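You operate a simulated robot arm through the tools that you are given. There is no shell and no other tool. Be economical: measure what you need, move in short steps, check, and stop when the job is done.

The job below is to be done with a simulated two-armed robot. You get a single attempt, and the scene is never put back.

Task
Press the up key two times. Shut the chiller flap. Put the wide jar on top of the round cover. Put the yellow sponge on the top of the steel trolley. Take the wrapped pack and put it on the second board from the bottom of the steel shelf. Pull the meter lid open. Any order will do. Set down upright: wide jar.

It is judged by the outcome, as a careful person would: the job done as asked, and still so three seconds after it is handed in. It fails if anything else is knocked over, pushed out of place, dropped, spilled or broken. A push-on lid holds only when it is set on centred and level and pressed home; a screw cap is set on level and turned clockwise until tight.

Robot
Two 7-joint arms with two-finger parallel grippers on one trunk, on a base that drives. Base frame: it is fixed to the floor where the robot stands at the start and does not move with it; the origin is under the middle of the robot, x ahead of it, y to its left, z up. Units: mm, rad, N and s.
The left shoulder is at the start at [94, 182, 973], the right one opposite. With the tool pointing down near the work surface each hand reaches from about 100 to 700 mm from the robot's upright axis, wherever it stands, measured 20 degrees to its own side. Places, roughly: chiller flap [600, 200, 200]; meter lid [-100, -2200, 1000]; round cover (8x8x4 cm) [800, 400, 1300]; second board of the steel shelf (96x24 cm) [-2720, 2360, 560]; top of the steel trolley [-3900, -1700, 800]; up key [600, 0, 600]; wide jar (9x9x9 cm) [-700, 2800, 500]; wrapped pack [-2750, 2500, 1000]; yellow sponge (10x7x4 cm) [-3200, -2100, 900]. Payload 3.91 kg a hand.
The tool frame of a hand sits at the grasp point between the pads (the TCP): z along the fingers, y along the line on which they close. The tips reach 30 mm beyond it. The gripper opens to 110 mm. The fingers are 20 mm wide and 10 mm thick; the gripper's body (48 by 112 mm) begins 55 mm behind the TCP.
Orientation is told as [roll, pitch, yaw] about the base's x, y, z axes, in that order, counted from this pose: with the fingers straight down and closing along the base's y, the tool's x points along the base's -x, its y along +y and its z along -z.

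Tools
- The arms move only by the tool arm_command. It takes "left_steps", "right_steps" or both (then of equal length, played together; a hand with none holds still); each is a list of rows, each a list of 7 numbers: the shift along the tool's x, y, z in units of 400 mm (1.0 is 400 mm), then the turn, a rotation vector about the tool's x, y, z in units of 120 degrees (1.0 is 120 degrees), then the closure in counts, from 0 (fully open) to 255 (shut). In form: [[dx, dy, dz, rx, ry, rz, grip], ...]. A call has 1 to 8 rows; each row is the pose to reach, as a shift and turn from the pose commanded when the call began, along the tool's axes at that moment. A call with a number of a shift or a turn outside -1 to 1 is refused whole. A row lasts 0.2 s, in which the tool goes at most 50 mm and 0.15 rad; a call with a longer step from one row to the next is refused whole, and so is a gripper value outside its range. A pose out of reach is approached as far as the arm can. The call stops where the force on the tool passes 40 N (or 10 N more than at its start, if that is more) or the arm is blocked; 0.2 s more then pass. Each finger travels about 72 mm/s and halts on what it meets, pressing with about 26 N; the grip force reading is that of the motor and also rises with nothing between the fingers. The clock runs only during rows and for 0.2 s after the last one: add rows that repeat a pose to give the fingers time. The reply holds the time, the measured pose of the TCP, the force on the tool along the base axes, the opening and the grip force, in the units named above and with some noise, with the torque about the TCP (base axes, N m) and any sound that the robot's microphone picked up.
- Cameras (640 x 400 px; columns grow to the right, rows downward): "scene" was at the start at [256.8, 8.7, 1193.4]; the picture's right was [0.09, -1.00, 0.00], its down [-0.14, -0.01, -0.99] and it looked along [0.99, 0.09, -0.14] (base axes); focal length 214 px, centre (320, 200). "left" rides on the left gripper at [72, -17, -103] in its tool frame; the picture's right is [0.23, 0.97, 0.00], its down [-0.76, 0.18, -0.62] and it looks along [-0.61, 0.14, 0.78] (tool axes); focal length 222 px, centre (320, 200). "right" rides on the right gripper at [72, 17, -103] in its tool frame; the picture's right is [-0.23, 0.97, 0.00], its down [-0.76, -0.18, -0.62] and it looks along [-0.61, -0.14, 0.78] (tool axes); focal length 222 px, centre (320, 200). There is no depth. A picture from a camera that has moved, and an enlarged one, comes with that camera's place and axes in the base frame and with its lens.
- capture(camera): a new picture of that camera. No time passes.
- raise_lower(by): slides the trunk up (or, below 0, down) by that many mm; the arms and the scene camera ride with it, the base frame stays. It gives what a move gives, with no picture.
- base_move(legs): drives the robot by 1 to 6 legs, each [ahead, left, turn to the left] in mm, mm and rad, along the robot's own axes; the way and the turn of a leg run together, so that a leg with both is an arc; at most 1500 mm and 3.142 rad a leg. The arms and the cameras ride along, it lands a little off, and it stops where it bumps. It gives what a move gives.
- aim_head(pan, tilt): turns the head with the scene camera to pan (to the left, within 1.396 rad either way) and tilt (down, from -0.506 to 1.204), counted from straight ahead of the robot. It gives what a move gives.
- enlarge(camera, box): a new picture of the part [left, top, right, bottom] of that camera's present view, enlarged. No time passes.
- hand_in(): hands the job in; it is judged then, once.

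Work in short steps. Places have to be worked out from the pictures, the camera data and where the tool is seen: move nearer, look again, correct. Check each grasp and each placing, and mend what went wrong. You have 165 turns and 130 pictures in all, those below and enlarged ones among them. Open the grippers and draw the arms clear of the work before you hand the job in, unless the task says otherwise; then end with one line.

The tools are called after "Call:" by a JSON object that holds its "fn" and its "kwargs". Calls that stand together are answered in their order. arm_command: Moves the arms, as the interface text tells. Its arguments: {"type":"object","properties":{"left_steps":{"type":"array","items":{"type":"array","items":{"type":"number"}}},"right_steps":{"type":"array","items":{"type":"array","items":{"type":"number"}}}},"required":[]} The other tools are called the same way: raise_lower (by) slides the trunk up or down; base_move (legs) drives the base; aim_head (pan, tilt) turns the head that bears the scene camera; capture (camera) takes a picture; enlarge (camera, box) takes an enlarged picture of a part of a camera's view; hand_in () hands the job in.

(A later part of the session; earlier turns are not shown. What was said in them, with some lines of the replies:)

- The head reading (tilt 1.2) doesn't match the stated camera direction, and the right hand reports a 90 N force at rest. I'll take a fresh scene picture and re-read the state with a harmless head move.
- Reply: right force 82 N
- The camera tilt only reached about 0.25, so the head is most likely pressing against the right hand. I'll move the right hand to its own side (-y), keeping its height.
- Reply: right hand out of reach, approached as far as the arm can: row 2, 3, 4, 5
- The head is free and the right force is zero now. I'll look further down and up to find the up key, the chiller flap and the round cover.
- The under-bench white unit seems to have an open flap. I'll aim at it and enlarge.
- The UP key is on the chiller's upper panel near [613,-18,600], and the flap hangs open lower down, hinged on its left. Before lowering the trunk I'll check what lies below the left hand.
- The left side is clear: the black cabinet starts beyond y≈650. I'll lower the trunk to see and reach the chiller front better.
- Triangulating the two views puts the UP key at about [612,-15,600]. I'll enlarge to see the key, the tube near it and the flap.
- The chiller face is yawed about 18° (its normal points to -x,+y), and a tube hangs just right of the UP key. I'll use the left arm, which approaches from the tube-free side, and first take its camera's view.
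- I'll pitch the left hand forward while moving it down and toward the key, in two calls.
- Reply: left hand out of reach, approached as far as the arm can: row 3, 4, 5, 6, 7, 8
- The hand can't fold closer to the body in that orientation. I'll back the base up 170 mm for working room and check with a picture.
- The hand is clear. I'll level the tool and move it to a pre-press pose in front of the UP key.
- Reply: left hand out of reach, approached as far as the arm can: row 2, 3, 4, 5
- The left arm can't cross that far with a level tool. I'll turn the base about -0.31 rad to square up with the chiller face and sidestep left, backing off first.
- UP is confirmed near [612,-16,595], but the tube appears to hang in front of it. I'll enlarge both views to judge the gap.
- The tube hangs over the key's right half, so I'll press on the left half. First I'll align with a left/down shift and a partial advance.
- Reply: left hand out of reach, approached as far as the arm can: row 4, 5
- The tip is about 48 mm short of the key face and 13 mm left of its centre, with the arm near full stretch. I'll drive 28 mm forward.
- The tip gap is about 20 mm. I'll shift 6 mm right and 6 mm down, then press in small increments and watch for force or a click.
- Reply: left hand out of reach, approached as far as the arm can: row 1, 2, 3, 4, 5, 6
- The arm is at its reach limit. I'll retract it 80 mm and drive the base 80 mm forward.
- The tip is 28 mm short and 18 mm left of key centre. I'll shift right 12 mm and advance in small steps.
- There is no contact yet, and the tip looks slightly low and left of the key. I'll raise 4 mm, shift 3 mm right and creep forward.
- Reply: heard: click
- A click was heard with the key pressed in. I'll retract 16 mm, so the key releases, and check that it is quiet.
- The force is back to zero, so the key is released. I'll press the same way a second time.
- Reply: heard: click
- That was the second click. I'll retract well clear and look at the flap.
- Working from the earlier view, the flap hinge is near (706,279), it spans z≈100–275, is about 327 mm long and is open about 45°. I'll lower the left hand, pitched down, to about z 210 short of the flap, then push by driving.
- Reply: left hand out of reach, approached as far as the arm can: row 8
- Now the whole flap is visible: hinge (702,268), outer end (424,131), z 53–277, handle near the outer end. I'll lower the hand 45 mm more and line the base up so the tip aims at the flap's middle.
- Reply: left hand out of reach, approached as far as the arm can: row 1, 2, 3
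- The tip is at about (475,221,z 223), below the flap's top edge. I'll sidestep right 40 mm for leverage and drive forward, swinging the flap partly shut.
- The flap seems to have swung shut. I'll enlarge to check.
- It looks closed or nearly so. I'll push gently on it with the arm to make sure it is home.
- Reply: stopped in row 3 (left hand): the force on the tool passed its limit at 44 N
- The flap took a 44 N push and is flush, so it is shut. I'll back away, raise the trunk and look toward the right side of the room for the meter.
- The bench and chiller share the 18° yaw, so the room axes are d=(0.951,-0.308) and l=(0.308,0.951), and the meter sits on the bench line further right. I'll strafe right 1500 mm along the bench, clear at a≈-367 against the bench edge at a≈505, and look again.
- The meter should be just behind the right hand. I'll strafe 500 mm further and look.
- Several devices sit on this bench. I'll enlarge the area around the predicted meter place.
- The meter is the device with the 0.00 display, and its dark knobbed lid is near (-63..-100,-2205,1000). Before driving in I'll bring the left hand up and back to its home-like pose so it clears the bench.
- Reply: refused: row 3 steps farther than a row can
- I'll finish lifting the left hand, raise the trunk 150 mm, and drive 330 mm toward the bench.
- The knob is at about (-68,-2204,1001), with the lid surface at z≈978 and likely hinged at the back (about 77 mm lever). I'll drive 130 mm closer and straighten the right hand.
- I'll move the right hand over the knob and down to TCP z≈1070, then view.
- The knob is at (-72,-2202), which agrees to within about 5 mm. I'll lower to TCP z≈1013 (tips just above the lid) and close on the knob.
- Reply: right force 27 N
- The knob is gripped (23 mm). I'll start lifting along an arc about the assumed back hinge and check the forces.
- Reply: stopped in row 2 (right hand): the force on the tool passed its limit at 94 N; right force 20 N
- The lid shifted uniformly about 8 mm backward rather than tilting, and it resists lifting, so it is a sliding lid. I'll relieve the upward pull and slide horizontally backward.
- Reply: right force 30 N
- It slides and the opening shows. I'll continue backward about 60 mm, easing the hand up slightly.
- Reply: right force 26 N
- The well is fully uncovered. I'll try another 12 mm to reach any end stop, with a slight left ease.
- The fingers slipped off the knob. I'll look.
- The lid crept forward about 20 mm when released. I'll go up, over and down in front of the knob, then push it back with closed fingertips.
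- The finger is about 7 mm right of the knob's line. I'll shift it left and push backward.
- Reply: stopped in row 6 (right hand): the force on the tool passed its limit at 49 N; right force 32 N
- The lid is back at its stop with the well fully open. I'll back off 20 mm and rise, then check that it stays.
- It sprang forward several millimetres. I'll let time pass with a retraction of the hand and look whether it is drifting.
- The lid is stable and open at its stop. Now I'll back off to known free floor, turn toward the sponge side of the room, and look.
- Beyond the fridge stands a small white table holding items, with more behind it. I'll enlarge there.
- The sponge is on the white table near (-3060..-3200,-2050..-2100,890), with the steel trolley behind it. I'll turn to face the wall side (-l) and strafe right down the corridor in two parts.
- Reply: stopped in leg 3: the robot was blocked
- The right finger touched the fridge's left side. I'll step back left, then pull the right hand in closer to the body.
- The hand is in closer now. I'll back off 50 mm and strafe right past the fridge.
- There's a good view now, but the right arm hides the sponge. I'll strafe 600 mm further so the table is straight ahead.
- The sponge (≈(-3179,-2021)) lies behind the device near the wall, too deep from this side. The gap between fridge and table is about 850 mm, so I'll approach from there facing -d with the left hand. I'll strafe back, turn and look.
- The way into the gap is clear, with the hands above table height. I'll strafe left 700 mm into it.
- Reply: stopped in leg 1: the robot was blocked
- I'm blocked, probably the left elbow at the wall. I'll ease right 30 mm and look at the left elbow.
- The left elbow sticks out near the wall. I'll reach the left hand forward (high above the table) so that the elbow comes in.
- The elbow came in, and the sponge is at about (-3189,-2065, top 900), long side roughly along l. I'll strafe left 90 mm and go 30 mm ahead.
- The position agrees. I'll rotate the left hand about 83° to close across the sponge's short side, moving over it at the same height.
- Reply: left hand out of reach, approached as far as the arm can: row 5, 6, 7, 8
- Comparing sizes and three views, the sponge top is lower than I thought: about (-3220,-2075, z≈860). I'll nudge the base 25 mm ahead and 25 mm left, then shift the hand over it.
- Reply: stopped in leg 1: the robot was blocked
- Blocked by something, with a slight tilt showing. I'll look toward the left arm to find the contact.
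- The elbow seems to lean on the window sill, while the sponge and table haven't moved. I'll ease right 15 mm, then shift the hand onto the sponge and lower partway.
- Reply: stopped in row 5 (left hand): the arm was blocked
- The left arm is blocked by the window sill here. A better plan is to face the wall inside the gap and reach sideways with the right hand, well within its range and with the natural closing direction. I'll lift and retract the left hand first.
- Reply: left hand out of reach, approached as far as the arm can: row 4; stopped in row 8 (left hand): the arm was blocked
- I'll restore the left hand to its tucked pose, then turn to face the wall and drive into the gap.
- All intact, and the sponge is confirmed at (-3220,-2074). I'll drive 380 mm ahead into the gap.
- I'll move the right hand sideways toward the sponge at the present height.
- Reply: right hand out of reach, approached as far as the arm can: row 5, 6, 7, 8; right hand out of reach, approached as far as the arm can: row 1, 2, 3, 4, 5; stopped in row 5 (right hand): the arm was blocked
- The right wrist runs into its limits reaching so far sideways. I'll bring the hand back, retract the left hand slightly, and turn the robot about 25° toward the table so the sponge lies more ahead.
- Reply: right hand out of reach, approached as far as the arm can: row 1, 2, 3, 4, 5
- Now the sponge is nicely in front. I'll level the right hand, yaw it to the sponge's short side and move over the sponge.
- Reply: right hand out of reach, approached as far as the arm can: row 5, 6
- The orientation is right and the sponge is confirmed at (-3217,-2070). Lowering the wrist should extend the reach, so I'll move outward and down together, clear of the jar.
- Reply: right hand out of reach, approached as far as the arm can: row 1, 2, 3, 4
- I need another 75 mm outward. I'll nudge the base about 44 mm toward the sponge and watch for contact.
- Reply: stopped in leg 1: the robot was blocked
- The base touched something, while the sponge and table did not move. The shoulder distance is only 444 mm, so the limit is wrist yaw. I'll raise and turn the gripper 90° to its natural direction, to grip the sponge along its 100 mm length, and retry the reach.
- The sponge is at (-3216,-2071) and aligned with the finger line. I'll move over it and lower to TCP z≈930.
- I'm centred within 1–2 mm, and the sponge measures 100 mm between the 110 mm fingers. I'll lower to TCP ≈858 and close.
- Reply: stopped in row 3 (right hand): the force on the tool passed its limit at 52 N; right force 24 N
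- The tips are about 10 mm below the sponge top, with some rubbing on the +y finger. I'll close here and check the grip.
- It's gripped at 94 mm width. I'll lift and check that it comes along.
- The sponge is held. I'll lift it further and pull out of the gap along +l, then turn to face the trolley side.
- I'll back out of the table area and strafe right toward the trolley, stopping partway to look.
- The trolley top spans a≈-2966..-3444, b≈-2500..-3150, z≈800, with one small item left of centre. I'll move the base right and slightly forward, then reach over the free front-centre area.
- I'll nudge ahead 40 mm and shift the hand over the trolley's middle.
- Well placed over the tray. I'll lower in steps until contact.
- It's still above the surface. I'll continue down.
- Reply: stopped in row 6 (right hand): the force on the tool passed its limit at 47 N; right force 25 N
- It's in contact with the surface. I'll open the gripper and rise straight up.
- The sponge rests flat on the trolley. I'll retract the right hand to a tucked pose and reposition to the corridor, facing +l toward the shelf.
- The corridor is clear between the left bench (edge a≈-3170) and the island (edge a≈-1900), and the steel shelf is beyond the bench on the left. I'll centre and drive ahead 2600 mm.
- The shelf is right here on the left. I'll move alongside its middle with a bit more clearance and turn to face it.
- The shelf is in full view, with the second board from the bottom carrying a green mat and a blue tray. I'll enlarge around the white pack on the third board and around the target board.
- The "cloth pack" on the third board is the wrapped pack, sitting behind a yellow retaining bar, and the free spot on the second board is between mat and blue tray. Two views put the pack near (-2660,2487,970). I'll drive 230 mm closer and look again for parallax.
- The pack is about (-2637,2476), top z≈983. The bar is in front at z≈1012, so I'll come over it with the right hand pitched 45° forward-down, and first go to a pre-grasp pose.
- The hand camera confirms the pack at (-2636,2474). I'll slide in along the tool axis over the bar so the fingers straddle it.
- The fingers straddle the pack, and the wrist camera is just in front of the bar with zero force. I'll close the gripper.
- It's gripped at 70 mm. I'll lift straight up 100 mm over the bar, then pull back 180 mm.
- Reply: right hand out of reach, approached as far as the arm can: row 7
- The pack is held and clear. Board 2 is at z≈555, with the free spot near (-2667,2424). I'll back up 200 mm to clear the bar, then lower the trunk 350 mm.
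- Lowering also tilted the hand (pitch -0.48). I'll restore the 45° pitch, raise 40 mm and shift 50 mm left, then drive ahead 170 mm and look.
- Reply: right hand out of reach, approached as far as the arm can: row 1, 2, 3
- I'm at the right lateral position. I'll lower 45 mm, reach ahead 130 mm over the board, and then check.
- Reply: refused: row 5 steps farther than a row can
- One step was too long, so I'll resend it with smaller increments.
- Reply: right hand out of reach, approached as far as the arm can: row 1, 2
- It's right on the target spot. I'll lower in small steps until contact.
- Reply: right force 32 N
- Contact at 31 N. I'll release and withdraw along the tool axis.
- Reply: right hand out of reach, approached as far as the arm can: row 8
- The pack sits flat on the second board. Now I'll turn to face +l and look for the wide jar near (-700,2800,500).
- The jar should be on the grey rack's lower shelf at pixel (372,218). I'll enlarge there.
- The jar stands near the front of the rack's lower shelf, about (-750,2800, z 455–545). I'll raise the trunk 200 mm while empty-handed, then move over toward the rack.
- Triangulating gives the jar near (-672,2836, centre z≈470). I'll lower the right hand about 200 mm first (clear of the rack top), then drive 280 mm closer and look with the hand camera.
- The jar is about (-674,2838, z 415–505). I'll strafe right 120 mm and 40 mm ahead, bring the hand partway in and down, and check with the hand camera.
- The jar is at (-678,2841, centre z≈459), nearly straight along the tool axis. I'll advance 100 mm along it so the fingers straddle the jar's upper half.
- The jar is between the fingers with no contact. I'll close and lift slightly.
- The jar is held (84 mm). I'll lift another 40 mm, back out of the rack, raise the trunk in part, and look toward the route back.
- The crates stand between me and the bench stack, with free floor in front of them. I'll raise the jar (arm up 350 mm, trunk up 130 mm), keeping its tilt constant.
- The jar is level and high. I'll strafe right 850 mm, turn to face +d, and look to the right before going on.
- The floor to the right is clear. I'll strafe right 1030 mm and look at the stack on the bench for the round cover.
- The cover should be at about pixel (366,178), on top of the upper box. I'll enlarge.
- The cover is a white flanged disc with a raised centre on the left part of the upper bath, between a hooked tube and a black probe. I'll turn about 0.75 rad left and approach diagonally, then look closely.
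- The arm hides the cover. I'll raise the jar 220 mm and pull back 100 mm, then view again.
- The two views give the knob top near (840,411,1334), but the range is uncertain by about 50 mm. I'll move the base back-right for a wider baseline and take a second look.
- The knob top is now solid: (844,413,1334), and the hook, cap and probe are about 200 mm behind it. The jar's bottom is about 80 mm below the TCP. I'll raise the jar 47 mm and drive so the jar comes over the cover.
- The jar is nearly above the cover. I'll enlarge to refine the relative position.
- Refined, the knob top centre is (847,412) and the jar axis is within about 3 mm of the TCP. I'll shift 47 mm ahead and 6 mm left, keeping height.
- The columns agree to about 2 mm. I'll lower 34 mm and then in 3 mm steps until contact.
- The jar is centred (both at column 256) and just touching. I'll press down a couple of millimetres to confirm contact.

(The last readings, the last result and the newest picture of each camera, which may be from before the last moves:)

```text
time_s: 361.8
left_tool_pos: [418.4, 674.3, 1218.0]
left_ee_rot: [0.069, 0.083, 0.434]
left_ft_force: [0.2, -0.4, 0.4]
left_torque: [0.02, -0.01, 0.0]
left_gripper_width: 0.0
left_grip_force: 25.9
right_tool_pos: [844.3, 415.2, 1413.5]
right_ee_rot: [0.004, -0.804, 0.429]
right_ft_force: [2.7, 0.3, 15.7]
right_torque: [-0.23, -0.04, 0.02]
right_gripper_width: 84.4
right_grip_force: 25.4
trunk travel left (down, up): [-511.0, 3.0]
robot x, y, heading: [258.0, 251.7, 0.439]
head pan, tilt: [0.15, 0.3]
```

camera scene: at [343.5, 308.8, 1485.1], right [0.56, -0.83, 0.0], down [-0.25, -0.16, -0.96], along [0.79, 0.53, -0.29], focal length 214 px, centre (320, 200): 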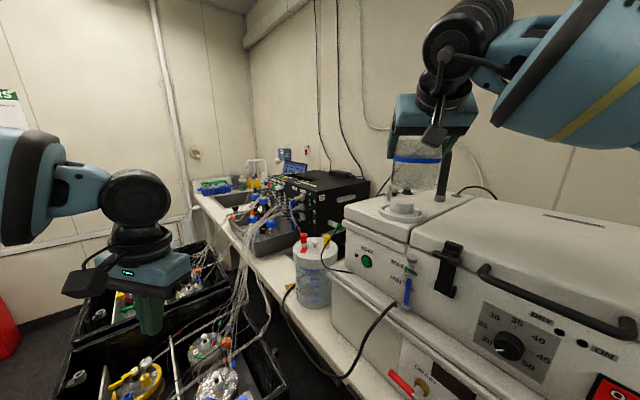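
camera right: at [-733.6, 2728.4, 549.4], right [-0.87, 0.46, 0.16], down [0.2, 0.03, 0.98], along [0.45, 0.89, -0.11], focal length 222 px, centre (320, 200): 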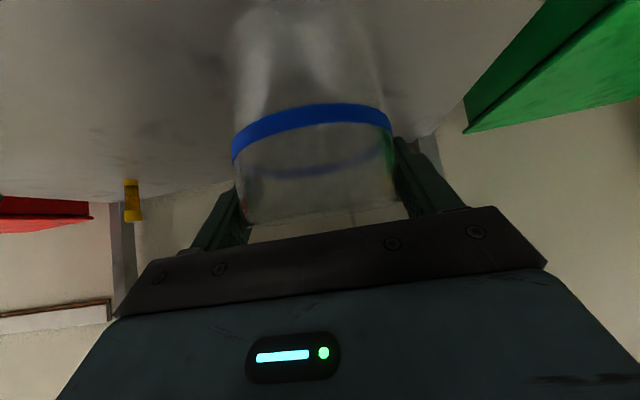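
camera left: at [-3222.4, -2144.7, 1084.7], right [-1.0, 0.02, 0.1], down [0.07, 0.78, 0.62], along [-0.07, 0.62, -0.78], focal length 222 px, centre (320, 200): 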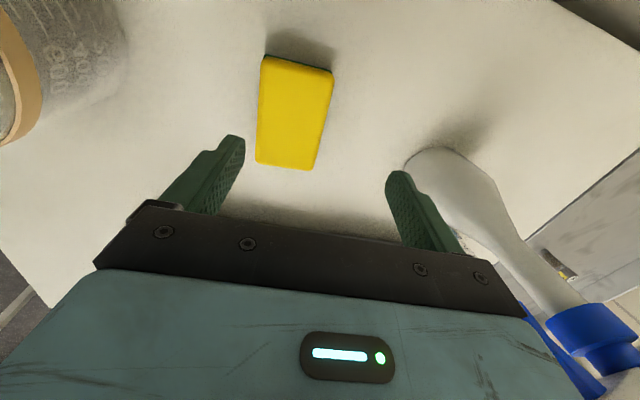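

Firm contact at 16 N with low torque. I'll ease up slightly and open the gripper.

Call:
{"fn": "arm_command", "kwargs": {"right_steps": [[-0.004, 0, -0.004, 0, 0, 0, 255], [-0.004, 0, -0.004, 0, 0, 0, 45], [-0.004, 0, -0.004, 0, 0, 0, 20], [-0.004, 0, -0.004, 0, 0, 0, 0], [-0.004, 0, -0.004, 0, 0, 0, 0]]}}

Call:
{"fn": "enlarge", "kwargs": {"camera": "scene", "box": [350, 120, 490, 230]}}

```text
time_s: 363.0
left_tool_pos: [417.8, 673.6, 1216.1]
left_ee_rot: [0.07, 0.087, 0.434]
left_ft_force: [-0.2, -0.4, -0.9]
left_torque: [0.0, 0.0, 0.0]
left_gripper_width: 0.2
left_grip_force: 25.7
right_tool_pos: [845.4, 416.5, 1412.2]
right_ee_rot: [0.001, -0.797, 0.431]
right_ft_force: [0.6, 0.3, 0.2]
right_torque: [0.0, 0.01, 0.02]
right_gripper_width: 110.1
right_grip_force: 0.1
trunk travel left (down, up): [-511.0, 3.0]
robot x, y, heading: [256.8, 250.3, 0.44]
head pan, tilt: [0.15, 0.3]
```

```text
3.64 times, centred on (420, 175) of scene
camera zoom: at [344.1, 309.1, 1484.9], right [0.56, -0.83, 0.0], down [-0.25, -0.16, -0.96], along [0.79, 0.53, -0.3], focal length 780 px, centre (-44, 291)
```

zoom: 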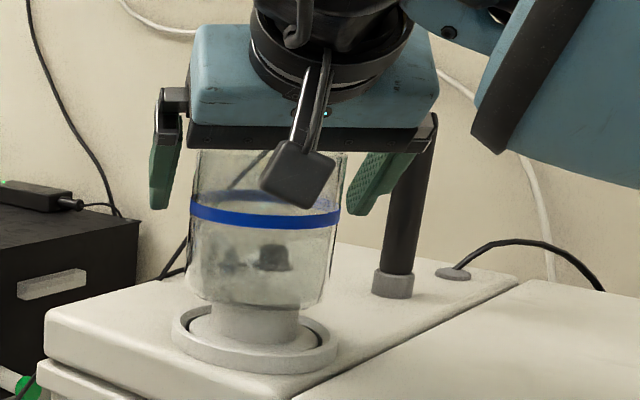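

The jar stands upright on the cover. I'll withdraw straight back along the tool axis.

Call:
{"fn": "arm_command", "kwargs": {"right_steps": [[0, 0, -0.03, 0, 0, 0, 0], [0, 0, -0.08, 0, 0, 0, 0], [0, 0, -0.16, 0, 0, 0, 0], [0, 0, -0.25, 0, 0, 0, 0], [0, 0, -0.3, 0, 0, 0, 0]]}}

Call:
{"fn": "base_move", "kwargs": {"legs": [[-250, 0, 0]]}}

Call:
{"fn": "enlarge", "kwargs": {"camera": "scene", "box": [250, 100, 490, 250]}}

```text
time_s: 364.2
left_tool_pos: [418.9, 674.4, 1216.5]
left_ee_rot: [0.07, 0.085, 0.435]
left_ft_force: [-0.9, 0.1, 0.6]
left_torque: [-0.03, -0.02, 0.0]
left_gripper_width: 0.0
left_grip_force: 26.3
right_tool_pos: [766.2, 380.4, 1495.8]
right_ee_rot: [0.0, -0.799, 0.431]
right_ft_force: [0.4, 1.0, 0.6]
right_torque: [0.03, 0.0, -0.04]
right_gripper_width: 110.0
right_grip_force: 0.1
trunk travel left (down, up): [-511.0, 3.0]
robot x, y, heading: [256.6, 253.3, 0.435]
head pan, tilt: [0.15, 0.3]
```

```text
time_s: 366.1
left_tool_pos: [192.1, 568.0, 1216.0]
left_ee_rot: [0.07, 0.088, 0.434]
left_ft_force: [-0.2, 0.2, -0.6]
left_torque: [0.01, 0.01, 0.02]
left_gripper_width: 0.1
left_grip_force: 26.2
right_tool_pos: [541.8, 275.7, 1494.5]
right_ee_rot: [0.003, -0.797, 0.432]
right_ft_force: [0.3, 0.3, -1.3]
right_torque: [0.0, 0.01, 0.03]
right_gripper_width: 110.2
right_grip_force: 0.0
trunk travel left (down, up): [-511.0, 3.0]
robot x, y, heading: [28.4, 144.5, 0.437]
head pan, tilt: [0.15, 0.3]
```

```text
2.67 times, centred on (370, 175) of scene
camera zoom: at [118.1, 203.1, 1484.7], right [0.55, -0.83, 0.0], down [-0.25, -0.16, -0.95], along [0.79, 0.53, -0.3], focal length 572 px, centre (187, 267)
```

zoom: 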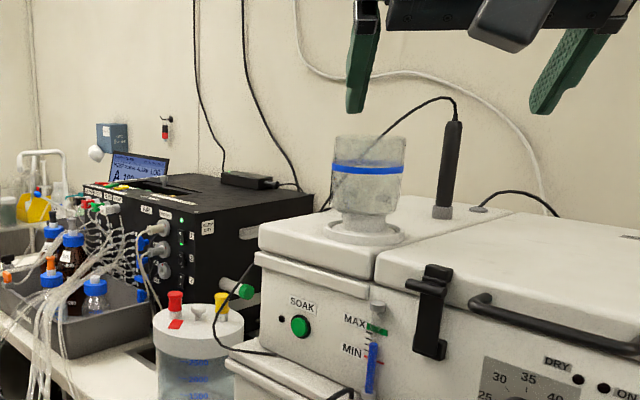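

The jar is upright and centred on the cover. I'll open the left gripper and take a final look down at the chiller flap.

Call:
{"fn": "arm_command", "kwargs": {"left_steps": [[0, 0, 0, 0, 0, 0, 120], [0, 0, 0, 0, 0, 0, 0], [0, 0, 0, 0, 0, 0, 0], [0, 0, 0, 0, 0, 0, 0]]}}

Call:
{"fn": "aim_head", "kwargs": {"pan": -0.4, "tilt": 0.8}}

Call:
{"fn": "capture", "kwargs": {"camera": "scene"}}

```text
time_s: 367.1
left_tool_pos: [191.3, 567.3, 1217.3]
left_ee_rot: [0.068, 0.088, 0.435]
left_ft_force: [0.7, 0.8, -0.1]
left_torque: [-0.02, 0.03, -0.01]
left_gripper_width: 110.2
left_grip_force: 0.1
right_tool_pos: [541.3, 275.2, 1496.1]
right_ee_rot: [0.002, -0.797, 0.43]
right_ft_force: [0.6, -0.1, -0.1]
right_torque: [-0.03, 0.03, 0.01]
right_gripper_width: 109.8
right_grip_force: 0.1
trunk travel left (down, up): [-511.0, 3.0]
robot x, y, heading: [31.0, 146.4, 0.44]
head pan, tilt: [0.15, 0.3]
```

```text
time_s: 368.0
left_tool_pos: [192.5, 567.2, 1217.1]
left_ee_rot: [0.068, 0.087, 0.435]
left_ft_force: [1.3, 0.2, -1.2]
left_torque: [-0.01, 0.05, 0.0]
left_gripper_width: 110.1
left_grip_force: 0.1
right_tool_pos: [540.3, 274.2, 1494.8]
right_ee_rot: [-0.001, -0.799, 0.431]
right_ft_force: [-0.4, 0.1, -0.6]
right_torque: [0.03, -0.01, -0.03]
right_gripper_width: 110.1
right_grip_force: 0.0
trunk travel left (down, up): [-511.0, 3.0]
robot x, y, heading: [30.3, 145.8, 0.439]
head pan, tilt: [-0.4, 0.799]
```

```text
5 pictures are left
camera scene: at [119.9, 154.0, 1440.7], right [0.04, -1.0, 0.0], down [-0.72, -0.03, -0.7], along [0.7, 0.03, -0.72], focal length 214 px, centre (320, 200)
```

scene: 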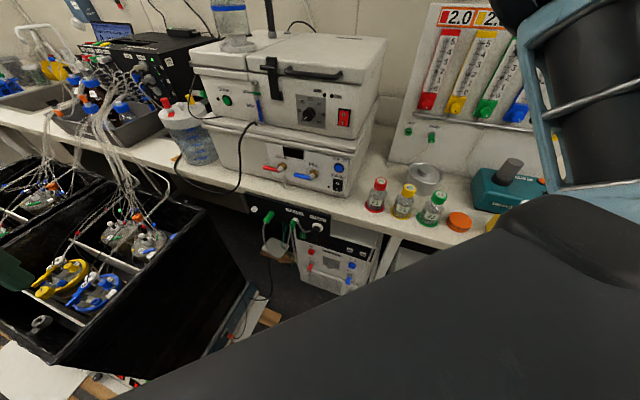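

Everything nearby is in order. The flap grille was also seen shut in the earlier view from across the room. Both grippers are open and clear of the work, so I'm handing in.

Call:
{"fn": "hand_in", "kwargs": {}}

```text
The job is handed in.
```

I handed the job in with all six tasks done. The one thing I didn't re-check at the end was the meter lid. When I left it, it was open at what looked like its stop, after springing back several millimetres when I let go.
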